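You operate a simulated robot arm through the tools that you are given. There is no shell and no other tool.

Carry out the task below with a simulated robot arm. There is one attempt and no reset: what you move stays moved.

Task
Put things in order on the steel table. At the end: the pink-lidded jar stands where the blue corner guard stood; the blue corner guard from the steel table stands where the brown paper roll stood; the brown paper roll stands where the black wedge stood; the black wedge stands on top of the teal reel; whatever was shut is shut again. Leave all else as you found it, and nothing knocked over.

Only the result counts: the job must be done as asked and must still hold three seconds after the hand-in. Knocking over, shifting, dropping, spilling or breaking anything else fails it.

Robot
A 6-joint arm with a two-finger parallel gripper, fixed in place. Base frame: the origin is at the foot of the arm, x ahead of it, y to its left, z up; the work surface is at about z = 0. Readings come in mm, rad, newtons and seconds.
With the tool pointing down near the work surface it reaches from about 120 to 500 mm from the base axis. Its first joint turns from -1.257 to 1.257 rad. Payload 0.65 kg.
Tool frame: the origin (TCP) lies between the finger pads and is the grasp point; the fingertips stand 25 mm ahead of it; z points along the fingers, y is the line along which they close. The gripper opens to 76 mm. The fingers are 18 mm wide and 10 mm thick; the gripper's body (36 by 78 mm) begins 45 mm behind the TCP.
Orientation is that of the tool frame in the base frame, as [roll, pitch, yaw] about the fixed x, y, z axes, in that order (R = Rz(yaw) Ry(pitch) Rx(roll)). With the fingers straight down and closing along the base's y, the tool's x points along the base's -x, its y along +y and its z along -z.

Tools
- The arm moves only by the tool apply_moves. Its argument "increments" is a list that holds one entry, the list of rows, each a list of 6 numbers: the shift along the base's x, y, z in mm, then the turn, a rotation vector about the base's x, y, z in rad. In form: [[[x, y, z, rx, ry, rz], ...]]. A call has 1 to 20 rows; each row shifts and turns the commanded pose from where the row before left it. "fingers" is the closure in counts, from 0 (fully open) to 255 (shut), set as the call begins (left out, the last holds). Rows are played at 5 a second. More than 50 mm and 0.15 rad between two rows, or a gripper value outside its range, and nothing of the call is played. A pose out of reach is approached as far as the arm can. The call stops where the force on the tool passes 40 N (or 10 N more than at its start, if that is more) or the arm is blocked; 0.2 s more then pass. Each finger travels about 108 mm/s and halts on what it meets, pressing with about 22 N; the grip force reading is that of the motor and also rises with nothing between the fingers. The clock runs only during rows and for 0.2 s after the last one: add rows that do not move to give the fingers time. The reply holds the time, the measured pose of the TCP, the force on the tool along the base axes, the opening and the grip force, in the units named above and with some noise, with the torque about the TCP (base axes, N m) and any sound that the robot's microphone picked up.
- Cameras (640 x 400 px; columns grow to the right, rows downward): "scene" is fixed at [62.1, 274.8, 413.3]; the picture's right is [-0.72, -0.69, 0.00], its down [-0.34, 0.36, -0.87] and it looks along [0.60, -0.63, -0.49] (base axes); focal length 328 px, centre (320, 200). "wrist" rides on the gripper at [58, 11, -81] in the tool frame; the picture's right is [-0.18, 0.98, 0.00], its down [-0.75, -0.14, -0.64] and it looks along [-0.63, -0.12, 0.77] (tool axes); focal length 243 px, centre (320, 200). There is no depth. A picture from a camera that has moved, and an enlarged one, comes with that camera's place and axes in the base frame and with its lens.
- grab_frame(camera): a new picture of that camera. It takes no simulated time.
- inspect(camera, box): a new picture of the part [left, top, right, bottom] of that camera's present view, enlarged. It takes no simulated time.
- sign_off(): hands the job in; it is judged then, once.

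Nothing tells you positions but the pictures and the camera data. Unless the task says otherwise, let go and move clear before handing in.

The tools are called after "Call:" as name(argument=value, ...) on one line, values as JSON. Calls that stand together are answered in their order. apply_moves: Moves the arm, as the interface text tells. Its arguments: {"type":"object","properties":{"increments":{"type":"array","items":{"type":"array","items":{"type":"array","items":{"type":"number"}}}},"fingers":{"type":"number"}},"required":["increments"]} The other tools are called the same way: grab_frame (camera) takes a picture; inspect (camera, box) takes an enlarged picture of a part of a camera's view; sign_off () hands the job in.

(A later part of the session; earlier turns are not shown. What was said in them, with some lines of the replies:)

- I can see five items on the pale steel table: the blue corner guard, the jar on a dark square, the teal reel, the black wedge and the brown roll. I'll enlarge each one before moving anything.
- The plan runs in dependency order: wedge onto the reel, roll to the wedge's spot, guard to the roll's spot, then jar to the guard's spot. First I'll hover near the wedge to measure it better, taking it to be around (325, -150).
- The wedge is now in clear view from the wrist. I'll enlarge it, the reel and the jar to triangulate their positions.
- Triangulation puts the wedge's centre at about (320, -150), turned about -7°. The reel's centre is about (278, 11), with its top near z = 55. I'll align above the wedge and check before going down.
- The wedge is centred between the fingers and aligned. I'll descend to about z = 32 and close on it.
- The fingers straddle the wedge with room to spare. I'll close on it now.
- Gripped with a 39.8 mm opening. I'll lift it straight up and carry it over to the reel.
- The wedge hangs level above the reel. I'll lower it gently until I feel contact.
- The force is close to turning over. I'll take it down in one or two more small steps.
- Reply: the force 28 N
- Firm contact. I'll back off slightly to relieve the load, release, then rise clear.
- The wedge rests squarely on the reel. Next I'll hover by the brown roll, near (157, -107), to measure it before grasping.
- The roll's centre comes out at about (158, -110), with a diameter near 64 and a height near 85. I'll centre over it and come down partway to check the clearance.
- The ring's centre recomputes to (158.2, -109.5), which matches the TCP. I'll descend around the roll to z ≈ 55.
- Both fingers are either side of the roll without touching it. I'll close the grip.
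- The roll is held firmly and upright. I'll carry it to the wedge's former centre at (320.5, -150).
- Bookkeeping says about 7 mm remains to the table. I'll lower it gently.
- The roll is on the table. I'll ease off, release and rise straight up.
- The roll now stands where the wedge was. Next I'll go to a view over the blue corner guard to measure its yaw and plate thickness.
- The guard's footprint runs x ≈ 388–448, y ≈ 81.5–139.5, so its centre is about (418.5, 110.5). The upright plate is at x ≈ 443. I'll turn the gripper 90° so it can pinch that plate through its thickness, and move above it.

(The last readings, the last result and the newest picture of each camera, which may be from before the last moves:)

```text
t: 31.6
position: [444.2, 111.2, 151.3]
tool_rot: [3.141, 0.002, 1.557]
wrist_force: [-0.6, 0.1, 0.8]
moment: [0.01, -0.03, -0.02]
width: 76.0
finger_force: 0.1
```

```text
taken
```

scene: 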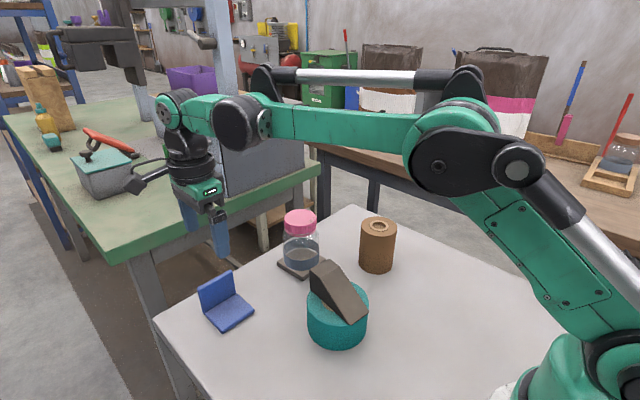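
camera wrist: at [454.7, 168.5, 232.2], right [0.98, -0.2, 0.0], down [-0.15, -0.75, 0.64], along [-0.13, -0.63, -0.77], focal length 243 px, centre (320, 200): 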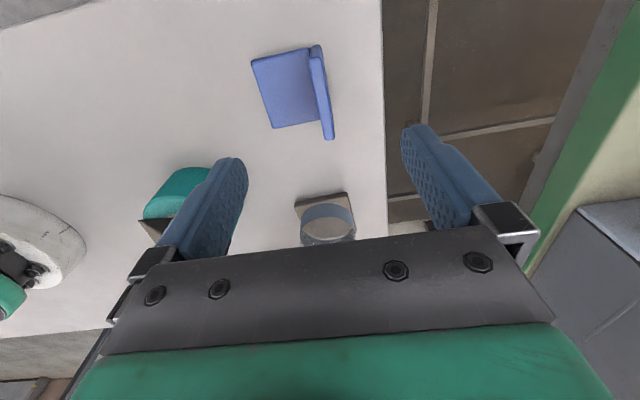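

Call:
inspect(camera="wrist", box=[240, 30, 350, 150])

Call:
inspect(camera="wrist", box=[270, 170, 390, 260])

```text
3.33 times, centred on (295, 90) of wrist
camera zoom: at [454.7, 168.5, 232.2], right [0.98, -0.2, 0.0], down [-0.15, -0.75, 0.64], along [-0.13, -0.63, -0.77], focal length 809 px, centre (403, 567)
```

zoom: 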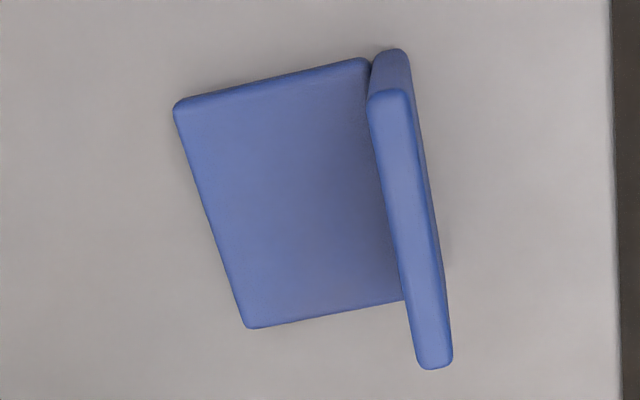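

```text
4.44 times, centred on (330, 215) of wrist
camera zoom: at [454.7, 168.5, 232.2], right [0.98, -0.2, 0.0], down [-0.15, -0.75, 0.64], along [-0.13, -0.63, -0.77], focal length 1078 px, centre (276, 133)
```

zoom: 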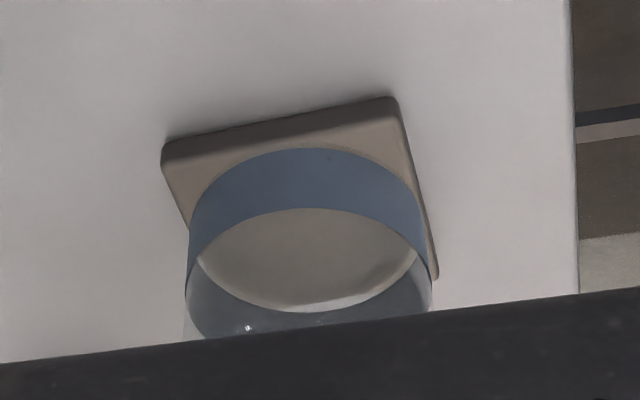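

The plate lies between the fingers with plenty of room, at x ≈ 441–450. I'll descend to z ≈ 40, which keeps the fingertips about 6 mm above the base flange.

Call:
apply_moves(increments=[[[1, 0, -25, 0, 0, 0], [0, 0, -25, 0, 0, 0], [0, 0, -25, 0, 0, 0], [0, 0, -20, 0, 0, 0], [0, 0, -14, 0, 0, 0], [0, 0, 0, 0, 0, 0]]], fingers=0)

Call:
grab_frame(camera="wrist")

Call:
inspect(camera="scene", box=[150, 200, 310, 350])

```text
t: 33.0
position: [444.1, 111.4, 43.3]
tool_rot: [3.141, 0.0, 1.561]
wrist_force: [0.6, -0.6, -0.5]
moment: [0.01, -0.03, 0.0]
width: 75.9
finger_force: 0.1
```

```text
taken
camera wrist: at [455.6, 169.1, 123.7], right [0.98, -0.2, 0.0], down [-0.15, -0.75, 0.64], along [-0.13, -0.63, -0.77], focal length 243 px, centre (320, 200)
```

wrist: 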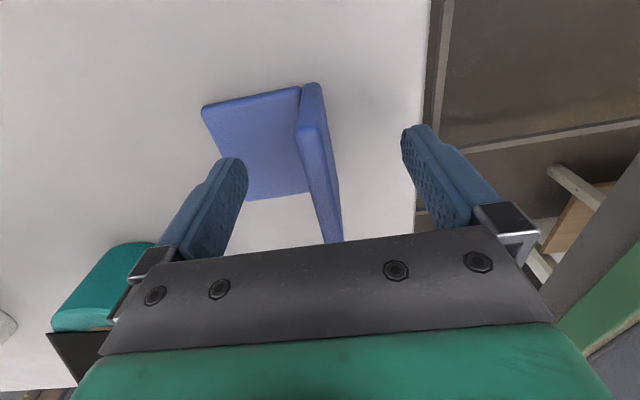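

```text
2.67 times, centred on (230, 275) of scene
camera zoom: at [62.1, 274.8, 413.3], right [-0.72, -0.69, 0.0], down [-0.34, 0.36, -0.87], along [0.6, -0.63, -0.49], focal length 875 px, centre (560, 0)
```

zoom: 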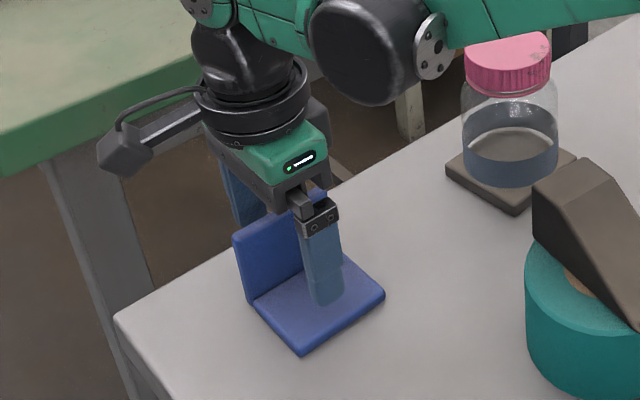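

Call:
apply_moves(increments=[[[0, 0, 0, 0, 0, 0], [0, 0, 0, 0, 0, 0], [0, 0, 0, 0, 0, 0], [0, 0, 0, 0, 0, 0]]], fingers=255)

Call:
grab_frame(camera="wrist")

Call:
inspect(camera="scene", box=[150, 200, 310, 350])

```text
t: 34.0
position: [444.3, 111.9, 44.3]
tool_rot: [-3.141, 0.001, 1.559]
wrist_force: [-1.1, -0.3, 1.9]
moment: [0.07, 0.04, 0.05]
width: 8.2
finger_force: 21.8
```

```text
taken
camera wrist: at [455.6, 169.0, 124.0], right [0.98, -0.2, 0.0], down [-0.15, -0.75, 0.64], along [-0.13, -0.63, -0.77], focal length 243 px, centre (320, 200)
```

wrist: 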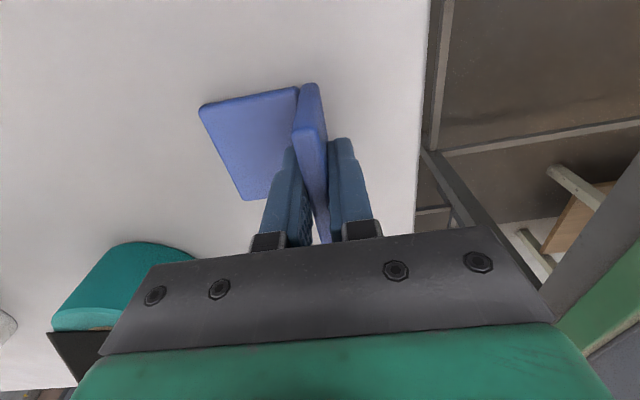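

```text
2.67 times, centred on (230, 275) of scene
camera zoom: at [62.1, 274.8, 413.3], right [-0.72, -0.69, 0.0], down [-0.34, 0.36, -0.87], along [0.6, -0.63, -0.49], focal length 875 px, centre (560, 0)
```

zoom: 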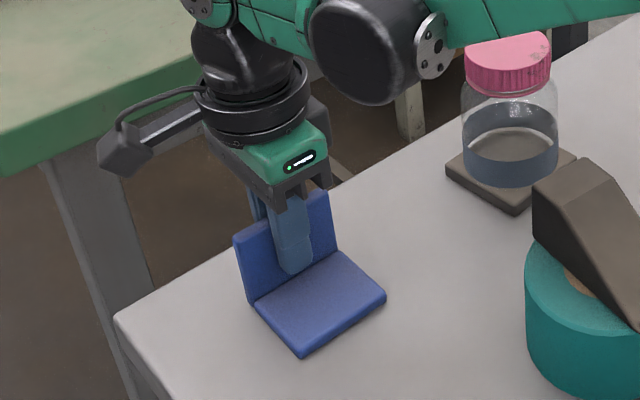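

The plate is gripped with an 8.2 mm opening. I'll lift a little first to check that the guard hangs level.

Call:
apply_moves(increments=[[[0, 0, 5, 0, 0, 0], [0, 0, 20, 0, 0, 0], [0, 0, 25, 0, 0, 0], [0, 0, 0, 0, 0, 0]]])

Call:
grab_frame(camera="wrist")

Call:
inspect(camera="scene", box=[150, 180, 310, 330])

```text
t: 35.0
position: [443.5, 109.9, 93.9]
tool_rot: [-3.141, 0.0, 1.561]
wrist_force: [-0.1, 0.3, 0.4]
moment: [0.0, 0.02, 0.0]
width: 8.3
finger_force: 22.3
```

```text
taken
camera wrist: at [455.0, 168.8, 174.0], right [0.98, -0.2, 0.0], down [-0.15, -0.75, 0.64], along [-0.13, -0.63, -0.77], focal length 243 px, centre (320, 200)
```

wrist: 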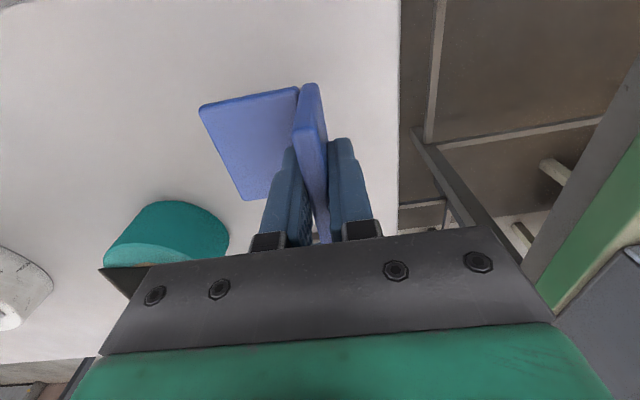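

```text
2.67 times, centred on (230, 255) of scene
camera zoom: at [62.1, 274.8, 413.3], right [-0.72, -0.69, 0.0], down [-0.34, 0.36, -0.87], along [0.6, -0.63, -0.49], focal length 875 px, centre (560, 53)
```

zoom: 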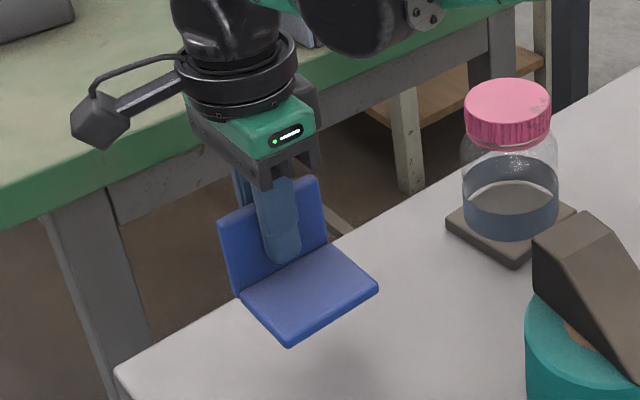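

The guard is level and secure. I'll lift it above everything and carry it to the roll's former place, with its footprint centre going to (158.3, -109.8).

Call:
apply_moves(increments=[[[0, 0, 30, 0, 0, 0], [0, 0, 36, 0, 0, 0], [-26, -22.1, 0, 0, 0, 0], [-26, -22.1, 0, 0, 0, 0], [-26, -22.1, 0, 0, 0, 0], [-26, -22.1, 0, 0, 0, 0], [-26, -22.1, 0, 0, 0, 0], [-26, -22.1, 0, 0, 0, 0], [-26, -22.1, 0, 0, 0, 0], [-26, -22.1, 0, 0, 0, 0], [-26, -22.1, 0, 0, 0, 0], [-26, -22.1, 0, 0, 0, 0], [0, 0, 0, 0, 0, 0]]])

Call:
grab_frame(camera="wrist")

Call:
grab_frame(camera="scene")

```text
t: 37.8
position: [183.7, -110.6, 159.1]
tool_rot: [3.141, 0.001, 1.56]
wrist_force: [-0.3, 0.2, -0.2]
moment: [0.03, -0.02, 0.02]
width: 8.3
finger_force: 22.5
```

```text
taken
camera wrist: at [194.8, -52.1, 239.6], right [0.98, -0.2, 0.0], down [-0.15, -0.75, 0.64], along [-0.13, -0.63, -0.77], focal length 243 px, centre (320, 200)
```

wrist: 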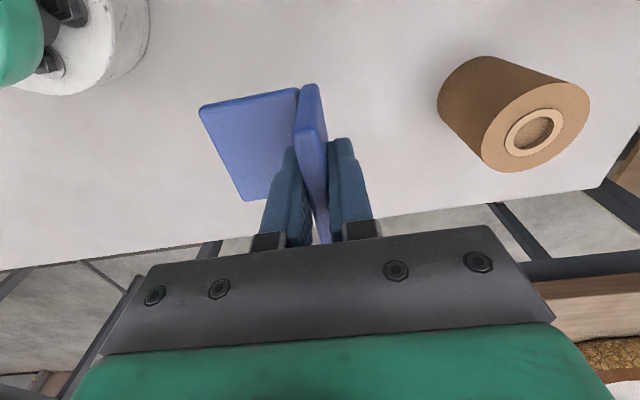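

```text
taken
```

scene: 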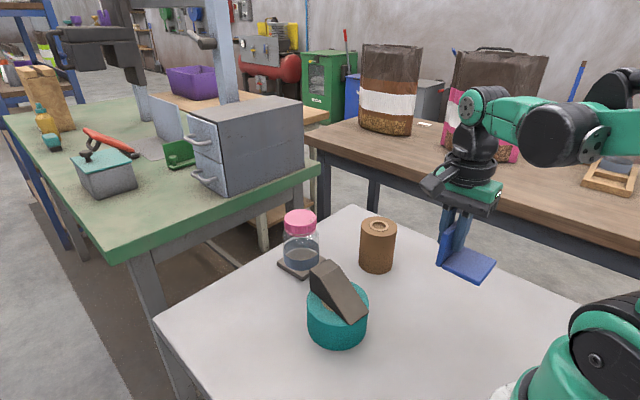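

The footprint centre works out at about (159, -109.7). I'll lower it to just above the table.

Call:
apply_moves(increments=[[[0, 0, -30, 0, 0, 0], [0, 0, -30, 0, 0, 0], [0, 0, -25, 0, 0, 0], [0, 0, -20, 0, 0, 0], [0, 0, -6, 0, 0, 0], [0, 0, 0, 0, 0, 0]]])

Call:
inspect(camera="scene", box=[380, 200, 540, 350])

Call:
apply_moves(increments=[[[0, 0, -2, 0, 0, 0], [0, 0, -1.5, 0, 0, 0], [0, 0, 0, 0, 0, 0]]])

```text
t: 39.2
position: [183.3, -110.6, 48.3]
tool_rot: [-3.141, 0.0, 1.558]
wrist_force: [0.2, 0.3, -0.3]
moment: [-0.02, 0.01, 0.0]
width: 8.3
finger_force: 22.0
```

```text
2.67 times, centred on (460, 275) of scene
camera zoom: at [62.1, 274.8, 413.3], right [-0.72, -0.69, 0.0], down [-0.34, 0.36, -0.87], along [0.6, -0.63, -0.49], focal length 875 px, centre (-53, 0)
```

zoom: 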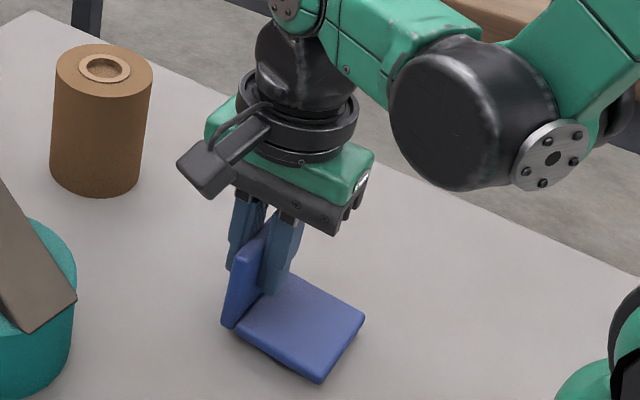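

```text
t: 40.0
position: [184.5, -110.7, 44.6]
tool_rot: [3.141, 0.0, 1.559]
wrist_force: [-0.4, 0.0, -0.3]
moment: [-0.02, 0.02, 0.01]
width: 8.1
finger_force: 22.2
```

Call:
apply_moves(increments=[[[0, 0, -0.8, 0, 0, 0], [0, 0, 0, 0, 0, 0]]])

Call:
apply_moves(increments=[[[0, 0, -0.6, 0, 0, 0], [0, 0, 0, 0, 0, 0]]])

```text
t: 40.6
position: [184.8, -109.2, 44.0]
tool_rot: [-3.141, 0.001, 1.558]
wrist_force: [0.0, -0.4, -0.5]
moment: [0.03, 0.02, -0.01]
width: 8.4
finger_force: 22.1
```

```text
t: 41.2
position: [185.5, -109.3, 43.8]
tool_rot: [-3.142, 0.002, 1.557]
wrist_force: [-1.4, -1.6, 13.4]
moment: [-0.03, 0.11, 0.0]
width: 8.2
finger_force: 22.0
```

Touchdown. I'll ease off, open and rise.

Call:
apply_moves(increments=[[[0, 0, 0.3, 0, 0, 0], [0, 0, 0, 0, 0, 0]]])

Call:
apply_moves(increments=[[[0, 0, 0, 0, 0, 0], [0, 0, 0, 0, 0, 0], [0, 0, 0, 0, 0, 0], [0, 0, 15, 0, 0, 0], [0, 0, 30, 0, 0, 0], [0, 0, 35, 0, 0, 0], [0, 0, 35, 0, 0, 0], [0, 0, 0, 0, 0, 0]]], fingers=0)

Call:
grab_frame(camera="wrist")

Call:
grab_frame(camera="scene")

Call:
inspect(camera="scene", box=[400, 250, 520, 350])

```text
t: 41.8
position: [184.7, -108.6, 43.5]
tool_rot: [-3.141, 0.001, 1.56]
wrist_force: [-0.5, 0.2, -0.6]
moment: [-0.01, 0.0, 0.0]
width: 8.2
finger_force: 22.1
```

```text
t: 43.6
position: [184.4, -109.3, 159.0]
tool_rot: [-3.141, 0.0, 1.559]
wrist_force: [0.8, 0.0, 0.5]
moment: [-0.02, -0.01, 0.03]
width: 76.0
finger_force: 0.0
```

```text
taken
camera wrist: at [195.3, -51.3, 239.1], right [0.98, -0.2, 0.0], down [-0.15, -0.75, 0.64], along [-0.13, -0.63, -0.77], focal length 243 px, centre (320, 200)
```

wrist: 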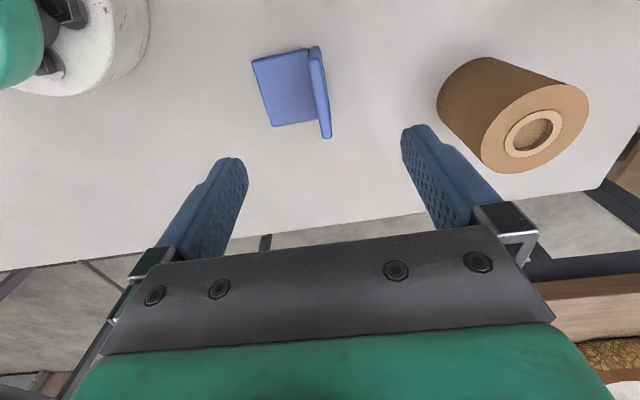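

```text
taken
```

scene: 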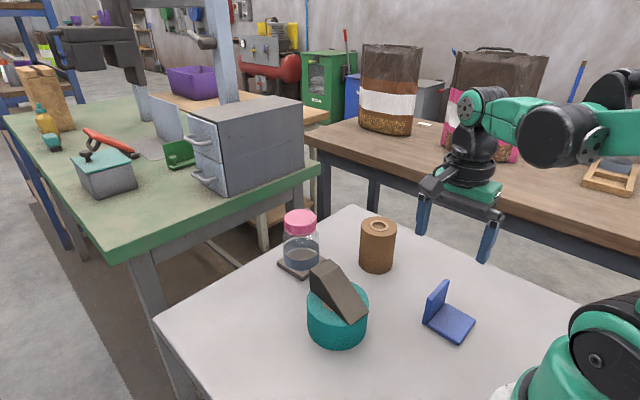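

```text
4.00 times, centred on (460, 300) of scene
camera zoom: at [62.1, 274.8, 413.3], right [-0.72, -0.69, 0.0], down [-0.34, 0.36, -0.87], along [0.6, -0.63, -0.49], focal length 1312 px, centre (-240, -200)
```

zoom: 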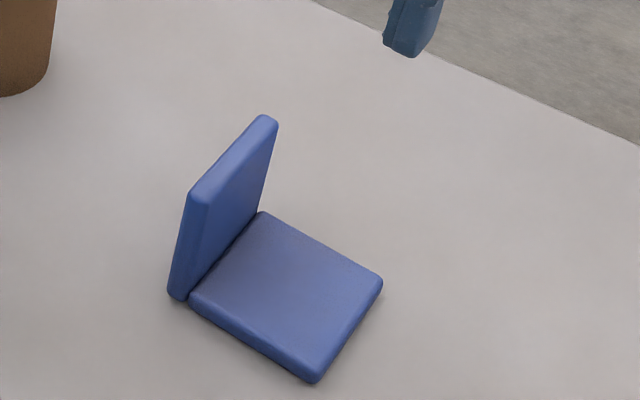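

The guard now stands at the roll's former spot, at about (159, -111). Next is the jar: I'll turn the gripper back and hover where I can measure it.

Call:
apply_moves(increments=[[[15, 4.5, 3, 0, 0, 0.1439], [15, 4.5, 3, 0, 0, 0.1439], [15, 4.5, 3, 0, 0, 0.1439], [15, 4.5, 3, 0, 0, 0.1439], [15, 4.5, 3, 0, 0, 0.1439], [15, 4.5, 3, 0, 0, 0.1439], [15, 4.5, 3, 0, 0, 0.1439], [15, 4.5, 3, 0, 0, 0.1439], [15, 4.5, 3, 0, 0, 0.1439], [15, 4.5, 3, 0, 0, 0.1439], [15, 4.5, 3, 0, 0, 0.1439], [0, 0, 0, 0, 0, 0]]], fingers=0)

Call:
grab_frame(camera="wrist")

Call:
inspect(camera="scene", box=[260, 190, 350, 290])

```text
t: 46.2
position: [349.4, -60.7, 191.7]
tool_rot: [-3.141, 0.001, -3.141]
wrist_force: [-0.4, -0.9, -0.8]
moment: [-0.04, -0.02, 0.02]
width: 76.1
finger_force: 0.0
```

```text
taken
camera wrist: at [291.2, -49.9, 271.8], right [0.18, 0.98, 0.0], down [0.75, -0.14, 0.64], along [0.63, -0.12, -0.77], focal length 243 px, centre (320, 200)
```

wrist: 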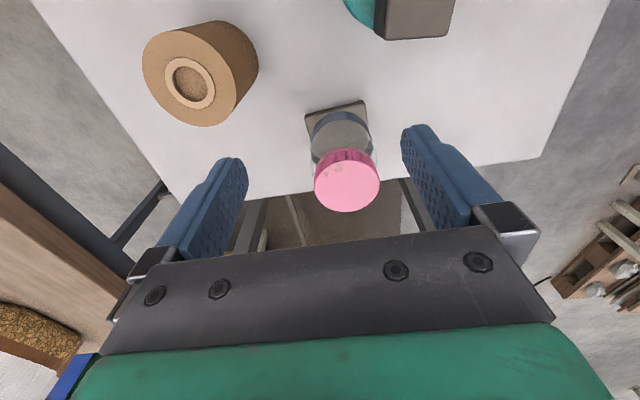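

```text
4.00 times, centred on (305, 240) of scene
camera zoom: at [62.1, 274.8, 413.3], right [-0.72, -0.69, 0.0], down [-0.34, 0.36, -0.87], along [0.6, -0.63, -0.49], focal length 1312 px, centre (380, 40)
```

zoom: 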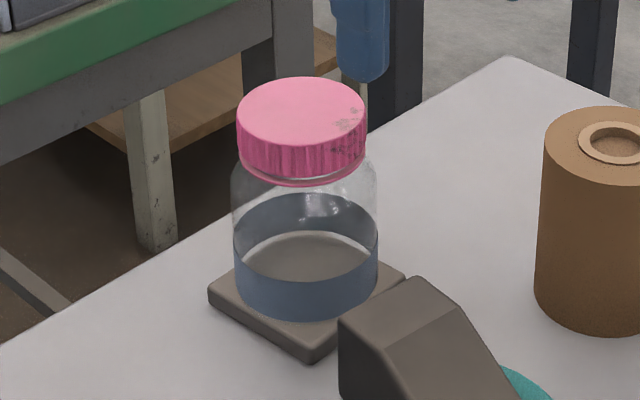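

Call:
inspect(camera="wrist", box=[285, 85, 405, 225])

```text
2.86 times, centred on (345, 155) of wrist
camera zoom: at [291.2, -49.9, 271.8], right [0.18, 0.98, 0.0], down [0.75, -0.14, 0.64], along [0.63, -0.12, -0.77], focal length 693 px, centre (249, 329)
```

zoom: 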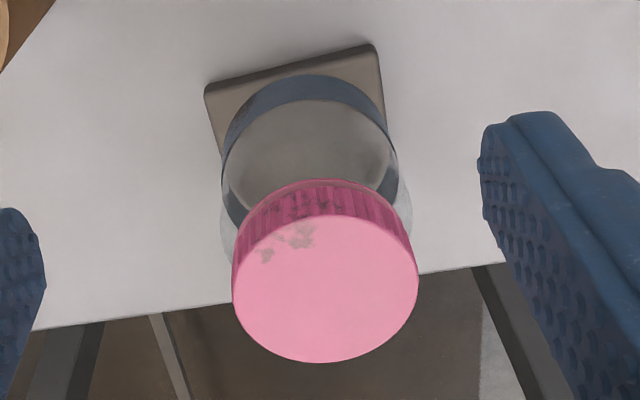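

The jar's axis is about (419.5, -50), with the lid top near z = 104 and a body about 65 mm wide. I'll move above it with the fingertips still higher than the lid and check the centring.

Call:
apply_moves(increments=[[[17.5, 2.6, -8, 0, 0, 0], [17.5, 2.6, -10, 0, 0, 0], [17.5, 2.6, -12, 0, 0, 0], [17.7, 2.7, -12, 0, 0, 0], [0, 0, 0, 0, 0, 0], [0, 0, 0, 0, 0, 0]]], fingers=0)

Call:
grab_frame(camera="wrist")

Call:
inspect(camera="scene", box=[230, 150, 380, 300])

```text
t: 47.6
position: [420.9, -49.3, 149.9]
tool_rot: [-3.139, -0.001, 3.141]
wrist_force: [-0.3, 0.2, -0.6]
moment: [-0.01, 0.05, -0.01]
width: 76.4
finger_force: 0.1
```

```text
taken
camera wrist: at [361.5, -39.3, 230.4], right [0.18, 0.98, 0.0], down [0.75, -0.14, 0.64], along [0.63, -0.12, -0.77], focal length 243 px, centre (320, 200)
```

wrist: 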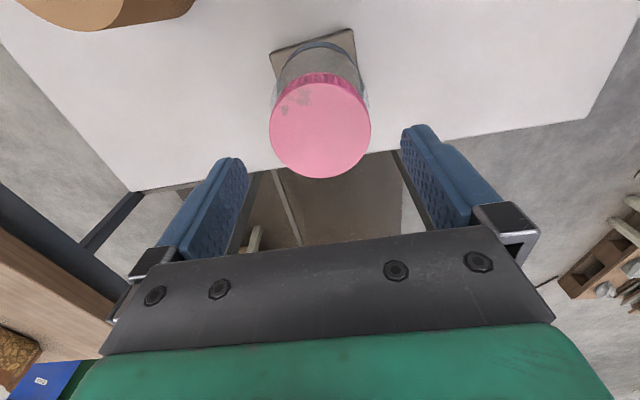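

```text
2.67 times, centred on (305, 225) of scene
camera zoom: at [62.1, 274.8, 413.3], right [-0.72, -0.69, 0.0], down [-0.34, 0.36, -0.87], along [0.6, -0.63, -0.49], focal length 875 px, centre (360, 133)
```

zoom: 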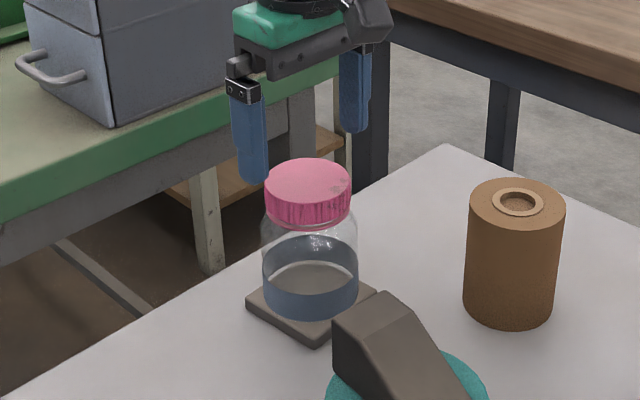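

The lid sits centred between the fingers. I'll descend in stages around the jar.

Call:
apply_moves(increments=[[[0, 0, -15, 0, 0, 0], [0, 0, -12, 0, 0, 0], [0, 0, -10, 0, 0, 0], [0, 0, -10, 0, 0, 0], [0, 0, 0, 0, 0, 0]]], fingers=0)

Call:
grab_frame(camera="wrist")

Call:
inspect(camera="scene", box=[230, 150, 380, 300])

```text
t: 48.8
position: [419.8, -50.1, 102.9]
tool_rot: [3.141, 0.0, -3.141]
wrist_force: [0.5, 0.0, -0.5]
moment: [0.02, 0.02, 0.02]
width: 75.9
finger_force: 0.0
```

```text
taken
camera wrist: at [361.4, -39.6, 182.8], right [0.18, 0.98, 0.0], down [0.75, -0.14, 0.64], along [0.63, -0.12, -0.77], focal length 243 px, centre (320, 200)
```

wrist: 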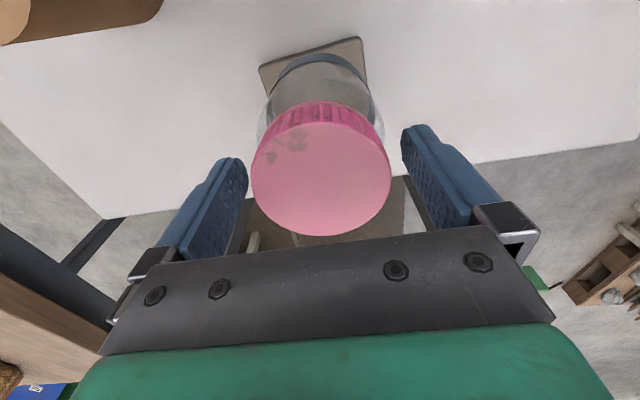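

```text
2.67 times, centred on (305, 225) of scene
camera zoom: at [62.1, 274.8, 413.3], right [-0.72, -0.69, 0.0], down [-0.34, 0.36, -0.87], along [0.6, -0.63, -0.49], focal length 875 px, centre (360, 133)
```

zoom: 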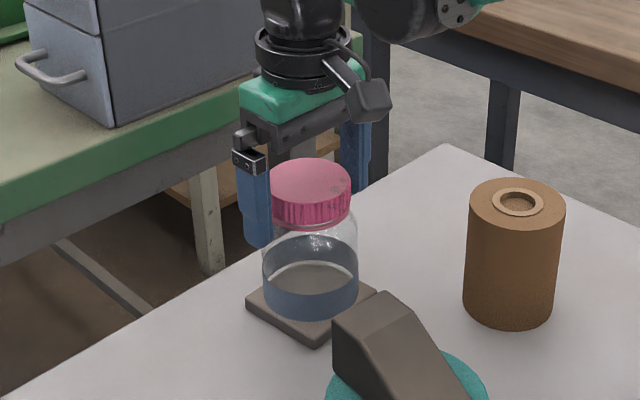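

Call:
apply_moves(increments=[[[-0.5, 0, -10, 0, 0, 0], [0, 0, -10, 0, 0, 0], [0, 0, -10, 0, 0, 0], [0, 0, 0, 0, 0, 0]]], fingers=0)

Call:
grab_frame(camera="wrist")

Call:
inspect(camera="scene", box=[230, 150, 380, 300])

```text
t: 49.8
position: [419.3, -50.2, 72.1]
tool_rot: [-3.141, 0.0, 3.141]
wrist_force: [0.4, 0.6, 1.0]
moment: [0.01, 0.02, 0.0]
width: 76.2
finger_force: 0.1
```

```text
taken
camera wrist: at [360.5, -39.8, 153.0], right [0.18, 0.98, 0.0], down [0.75, -0.14, 0.64], along [0.63, -0.12, -0.77], focal length 243 px, centre (320, 200)
```

wrist: 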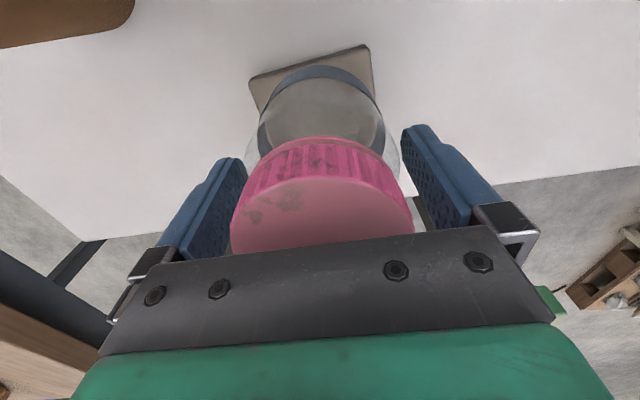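

```text
2.67 times, centred on (305, 225) of scene
camera zoom: at [62.1, 274.8, 413.3], right [-0.72, -0.69, 0.0], down [-0.34, 0.36, -0.87], along [0.6, -0.63, -0.49], focal length 875 px, centre (360, 133)
```

zoom: 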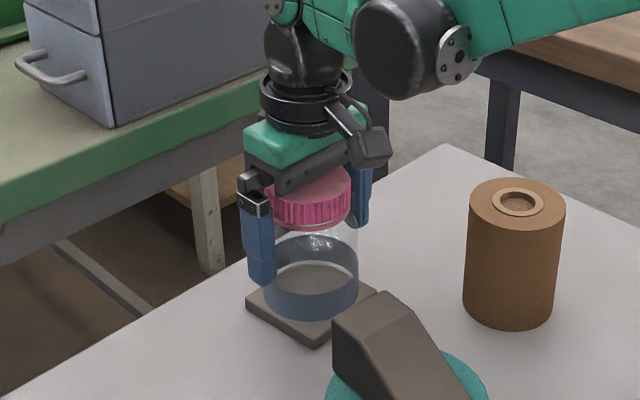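

The gripper body still clears the lid by about 13 mm. I'll lower 8 mm more to get onto the straight wall, then close.

Call:
apply_moves(increments=[[[0, 0, -5, 0, 0, 0], [0, 0, -3, 0, 0, 0], [0, 0, 0, 0, 0, 0]]], fingers=0)

Call:
apply_moves(increments=[[[0, 0, 0, 0, 0, 0], [0, 0, 0, 0, 0, 0], [0, 0, 0, 0, 0, 0]]], fingers=255)

Call:
grab_frame(camera="wrist")

Call:
inspect(camera="scene", box=[230, 150, 380, 300])

```text
t: 50.6
position: [418.9, -49.7, 64.6]
tool_rot: [-3.14, -0.001, -3.142]
wrist_force: [0.6, 1.2, -0.3]
moment: [-0.03, -0.01, 0.01]
width: 76.3
finger_force: 0.0
```

```text
t: 51.4
position: [419.0, -50.7, 64.0]
tool_rot: [3.141, 0.0, -3.141]
wrist_force: [-0.3, 0.3, -0.8]
moment: [-0.01, -0.02, 0.02]
width: 65.4
finger_force: 21.9
```

```text
taken
camera wrist: at [360.5, -39.4, 144.9], right [0.18, 0.98, 0.0], down [0.75, -0.14, 0.64], along [0.63, -0.12, -0.77], focal length 243 px, centre (320, 200)
```

wrist: 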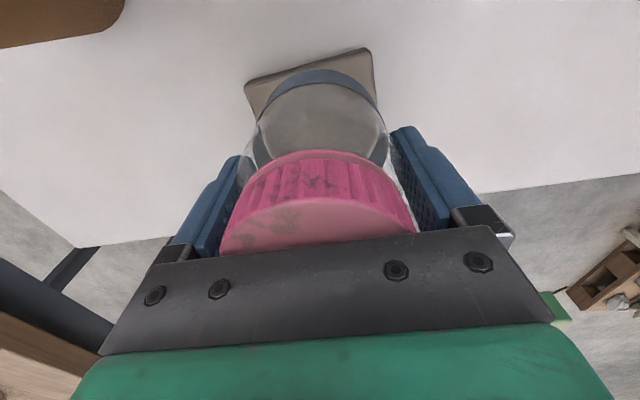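

```text
2.67 times, centred on (305, 225) of scene
camera zoom: at [62.1, 274.8, 413.3], right [-0.72, -0.69, 0.0], down [-0.34, 0.36, -0.87], along [0.6, -0.63, -0.49], focal length 875 px, centre (360, 133)
```

zoom: 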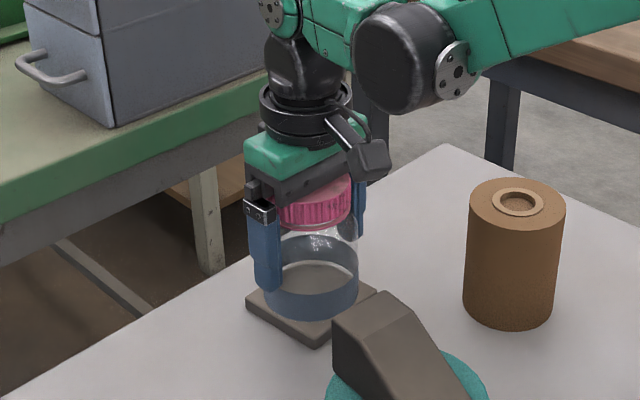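

The jar's body is gripped at 65.4 mm. I'll lift a little and see whether the pad underneath stays put.

Call:
apply_moves(increments=[[[0, 0, 3, 0, 0, 0], [0, 0, 6, 0, 0, 0], [0, 0, 6, 0, 0, 0], [0, 0, 0, 0, 0, 0]]])

Call:
inspect(camera="scene", box=[230, 150, 380, 300])

Call:
grab_frame(camera="wrist")

```text
t: 52.4
position: [418.8, -50.6, 80.3]
tool_rot: [3.141, -0.001, -3.141]
wrist_force: [-1.0, 0.8, -2.5]
moment: [0.02, 0.01, -0.01]
width: 65.3
finger_force: 21.7
```

```text
2.67 times, centred on (305, 225) of scene
camera zoom: at [62.1, 274.8, 413.3], right [-0.72, -0.69, 0.0], down [-0.34, 0.36, -0.87], along [0.6, -0.63, -0.49], focal length 875 px, centre (360, 133)
```

zoom: 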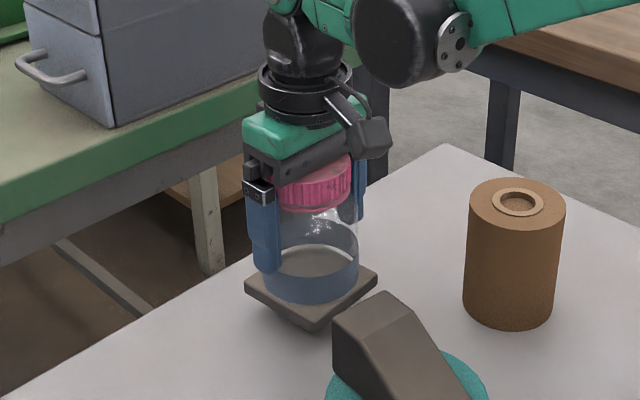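

```text
taken
camera wrist: at [360.3, -39.2, 159.7], right [0.18, 0.98, 0.0], down [0.75, -0.14, 0.64], along [0.63, -0.12, -0.77], focal length 243 px, centre (320, 200)
```

wrist: 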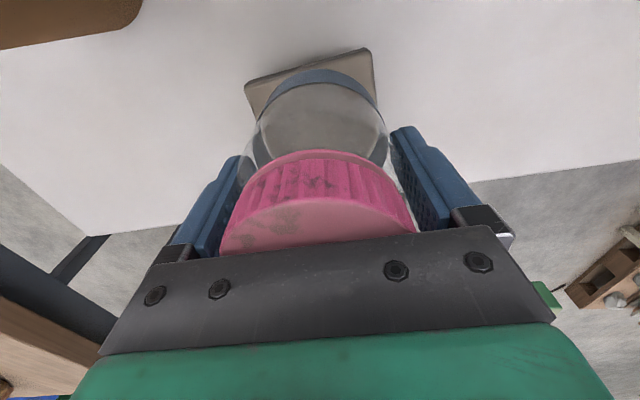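

The square pad rises with the jar, so it is the jar's own foot. I'll carry jar and foot together to the guard's former centre at (420, 111), where the lane is clear.

Call:
apply_moves(increments=[[[0, 0, 12, 0, 0, 0], [0.2, 15, 0, 0, 0, 0], [0.2, 26, 0, 0, 0, 0], [0.2, 26, 0, 0, 0, 0], [0.2, 26, 0, 0, 0, 0], [0.2, 26, 0, 0, 0, 0], [0.1, 26, 0, 0, 0, 0], [0.1, 16.3, 0, 0, 0, 0], [0, 0, 0, 0, 0, 0], [0, 0, 0, 0, 0, 0]]])

Call:
grab_frame(camera="wrist")

Call:
grab_frame(camera="scene")

```text
t: 54.6
position: [420.9, 110.9, 91.5]
tool_rot: [-3.141, 0.001, -3.14]
wrist_force: [-0.1, -0.6, -2.0]
moment: [0.0, 0.02, 0.01]
width: 65.3
finger_force: 21.8
```

```text
taken
camera wrist: at [361.6, 122.1, 171.5], right [0.18, 0.98, 0.0], down [0.75, -0.14, 0.64], along [0.63, -0.12, -0.77], focal length 243 px, centre (320, 200)
```

wrist: 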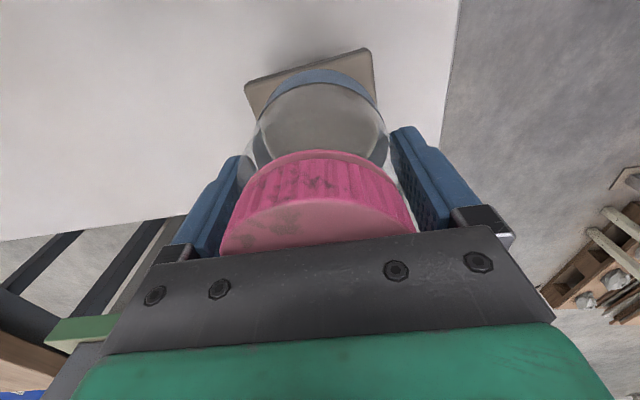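

```text
taken
```

scene: 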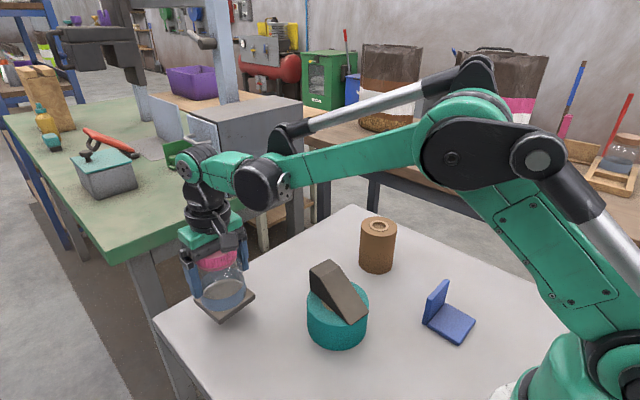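

The jar hangs level over the spot. Bookkeeping says 27 mm to the table, so I'll lower it in stages.

Call:
apply_moves(increments=[[[0, 0, -10, 0, 0, 0], [0, 0, -8, 0, 0, 0], [0, 0, -5, 0, 0, 0], [0, 0, 0, 0, 0, 0]]])

Call:
apply_moves(increments=[[[0, 0, -2, 0, 0, 0], [0, 0, -1.2, 0, 0, 0], [0, 0, 0, 0, 0, 0]]])

Call:
inspect(camera="scene", box=[150, 210, 310, 350])

```text
t: 55.6
position: [419.8, 111.4, 67.4]
tool_rot: [3.141, 0.0, -3.142]
wrist_force: [-0.3, 0.1, -1.7]
moment: [0.02, -0.01, -0.02]
width: 65.6
finger_force: 22.4
```

```text
t: 56.4
position: [420.3, 112.2, 64.8]
tool_rot: [3.141, 0.0, -3.14]
wrist_force: [0.4, -0.1, -1.4]
moment: [0.01, 0.04, -0.01]
width: 65.3
finger_force: 22.0
```

```text
2.86 times, centred on (230, 280) of scene
camera zoom: at [62.1, 274.8, 413.3], right [-0.72, -0.69, 0.0], down [-0.34, 0.36, -0.87], along [0.6, -0.63, -0.49], focal length 937 px, centre (577, -29)
```

zoom: 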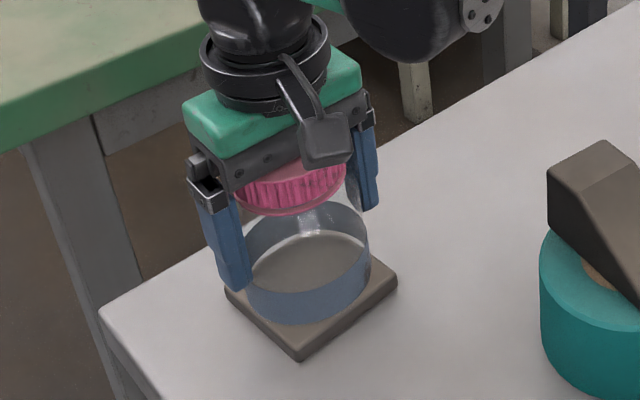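

Call:
apply_moves(increments=[[[0, 0, -0.6, 0, 0, 0], [0, 0, 0, 0, 0, 0]]])

Call:
apply_moves(increments=[[[0, 0, -0.5, 0, 0, 0], [0, 0, 0, 0, 0, 0]]])

```text
t: 57.0
position: [420.2, 112.2, 65.6]
tool_rot: [-3.142, -0.002, 3.141]
wrist_force: [0.2, -0.5, -1.7]
moment: [0.0, 0.0, -0.01]
width: 65.3
finger_force: 21.9
```

```text
t: 57.6
position: [419.4, 111.1, 64.9]
tool_rot: [-3.14, 0.0, -3.142]
wrist_force: [-2.9, -0.5, 11.9]
moment: [0.04, -0.07, 0.01]
width: 65.4
finger_force: 22.3
```

Contact at 12 N. I'll ease off slightly, release and rise well clear of the lid.

Call:
apply_moves(increments=[[[0, 0, 0.3, 0, 0, 0], [0, 0, 0, 0, 0, 0]]])

Call:
apply_moves(increments=[[[0, 0, 0, 0, 0, 0], [0, 0, 0, 0, 0, 0], [0, 0, 0, 0, 0, 0], [0, 0, 10, 0, 0, 0], [0, 0, 20, 0, 0, 0], [0, 0, 25, 0, 0, 0], [0, 0, 30, 0, 0, 0], [0, 0, 25, 0, 0, 0], [0, 0, 0, 0, 0, 0]]], fingers=0)

Call:
grab_frame(camera="wrist")

Call:
grab_frame(camera="scene")

Call:
inspect(camera="scene", box=[150, 210, 310, 350])

```text
t: 58.2
position: [421.0, 111.6, 64.1]
tool_rot: [3.141, 0.0, 3.141]
wrist_force: [-1.6, -0.7, 4.3]
moment: [-0.02, 0.09, 0.02]
width: 65.6
finger_force: 21.6
```

```text
t: 60.2
position: [419.1, 110.1, 174.6]
tool_rot: [3.141, 0.0, -3.141]
wrist_force: [-1.1, 0.8, -0.9]
moment: [-0.01, 0.01, 0.01]
width: 76.1
finger_force: 0.1
```

```text
taken
camera wrist: at [360.7, 121.3, 255.4], right [0.18, 0.98, 0.0], down [0.75, -0.14, 0.64], along [0.63, -0.12, -0.77], focal length 243 px, centre (320, 200)
```

wrist: 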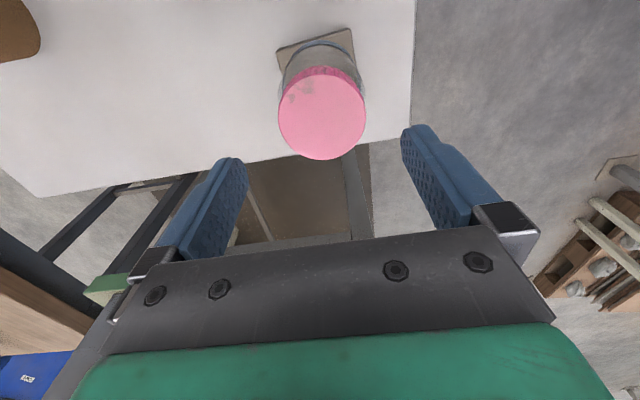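

```text
taken
```

scene: 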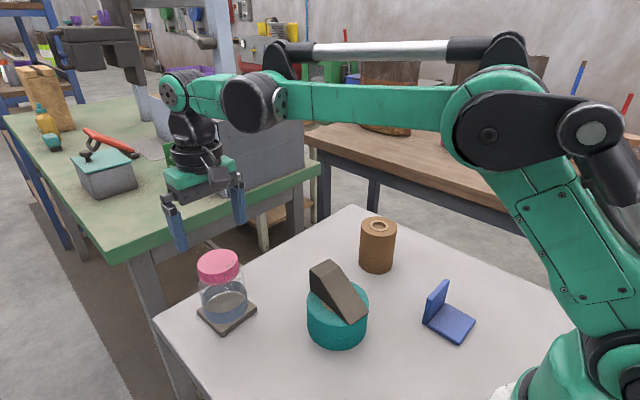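

```text
2.86 times, centred on (230, 280) of scene
camera zoom: at [62.1, 274.8, 413.3], right [-0.72, -0.69, 0.0], down [-0.34, 0.36, -0.87], along [0.6, -0.63, -0.49], focal length 937 px, centre (577, -29)
```

zoom: 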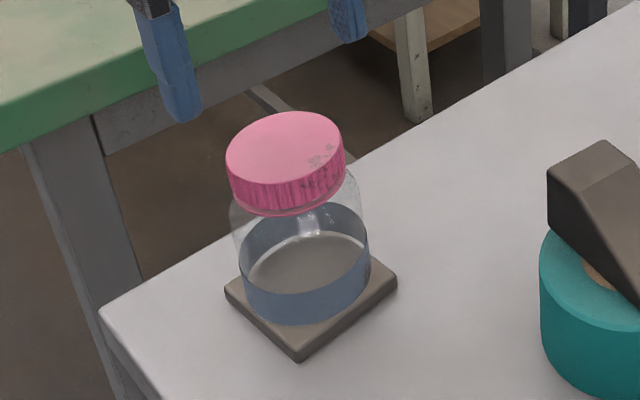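

The jar stands upright, its foot centre at about (420, 112), matching the guard's old position. I'll retract clear of everything and do a final check.

Call:
apply_moves(increments=[[[0, 0, 20, 0, 0, 0], [-27, -7, 16, 0, 0, 0], [-27, -7, 16, 0, 0, 0], [-27, -7, 16, 0, 0, 0], [-27, -7, 16, 0, 0, 0], [-27, -7, 16, 0, 0, 0], [-27, -7, 0, 0, 0, 0], [0, 0, 0, 0, 0, 0], [0, 0, 0, 0, 0, 0], [0, 0, 0, 0, 0, 0]]], fingers=0)

Call:
grab_frame(camera="scene")

Call:
grab_frame(camera="wrist")

Call:
inspect(camera="scene", box=[180, 200, 500, 360])

```text
t: 62.4
position: [258.8, 68.0, 274.6]
tool_rot: [-3.14, 0.0, 3.14]
wrist_force: [0.4, 0.2, 0.2]
moment: [0.04, 0.0, 0.01]
width: 76.2
finger_force: 0.0
```

```text
taken
```

scene: 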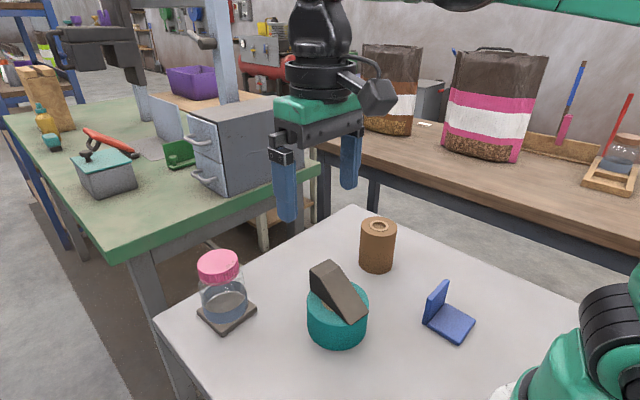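

```text
taken
camera wrist: at [199.7, 79.6, 354.5], right [0.18, 0.98, 0.0], down [0.75, -0.14, 0.64], along [0.63, -0.12, -0.77], focal length 243 px, centre (320, 200)
```

wrist: 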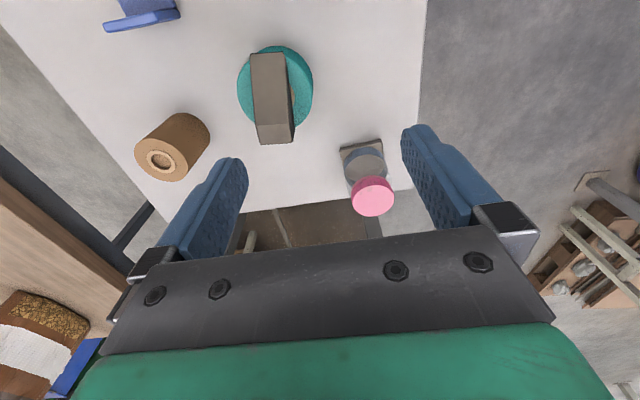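

```text
2.00 times, centred on (340, 280) of scene
camera zoom: at [62.1, 274.8, 413.3], right [-0.72, -0.69, 0.0], down [-0.34, 0.36, -0.87], along [0.6, -0.63, -0.49], focal length 656 px, centre (280, 40)
```

zoom: 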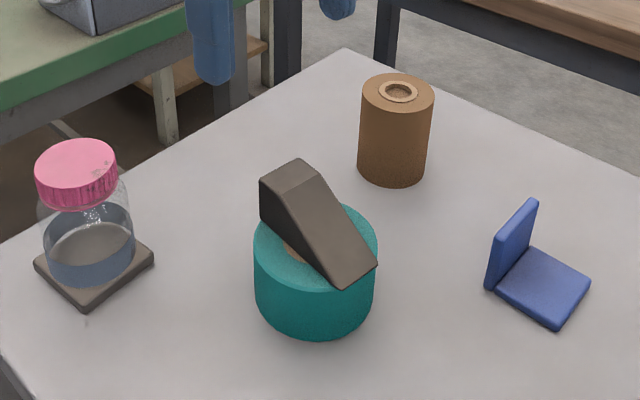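

All four items stand in their places: jar at the guard's spot, guard at the roll's, roll at the wedge's, and wedge on the reel. The reel hasn't moved, the jar's lid is shut and the gripper is empty and clear, so I'm handing in.

Call:
sign_off()

```text
The job is handed in.
```

I finished the job and handed it in. I haven't seen the judge's result, only that the hand-in was accepted. In the last pictures:

- **Jar:** it stands upright where the blue corner guard stood, at about (420, 112), with its lid still on. The dark square under it turned out to be the jar's own foot, so it moved with the jar.
- **Blue corner guard:** it stands where the brown roll stood, at about (159, -111).
- **Brown roll:** it stands where the black wedge was, at about (320, -150).
- **Black wedge:** it rests on top of the teal reel, which did not shift.

I opened nothing and knocked nothing over. By my measurements each item is within about 2 mm of its target. The gripper was open and well clear of everything at hand-in.
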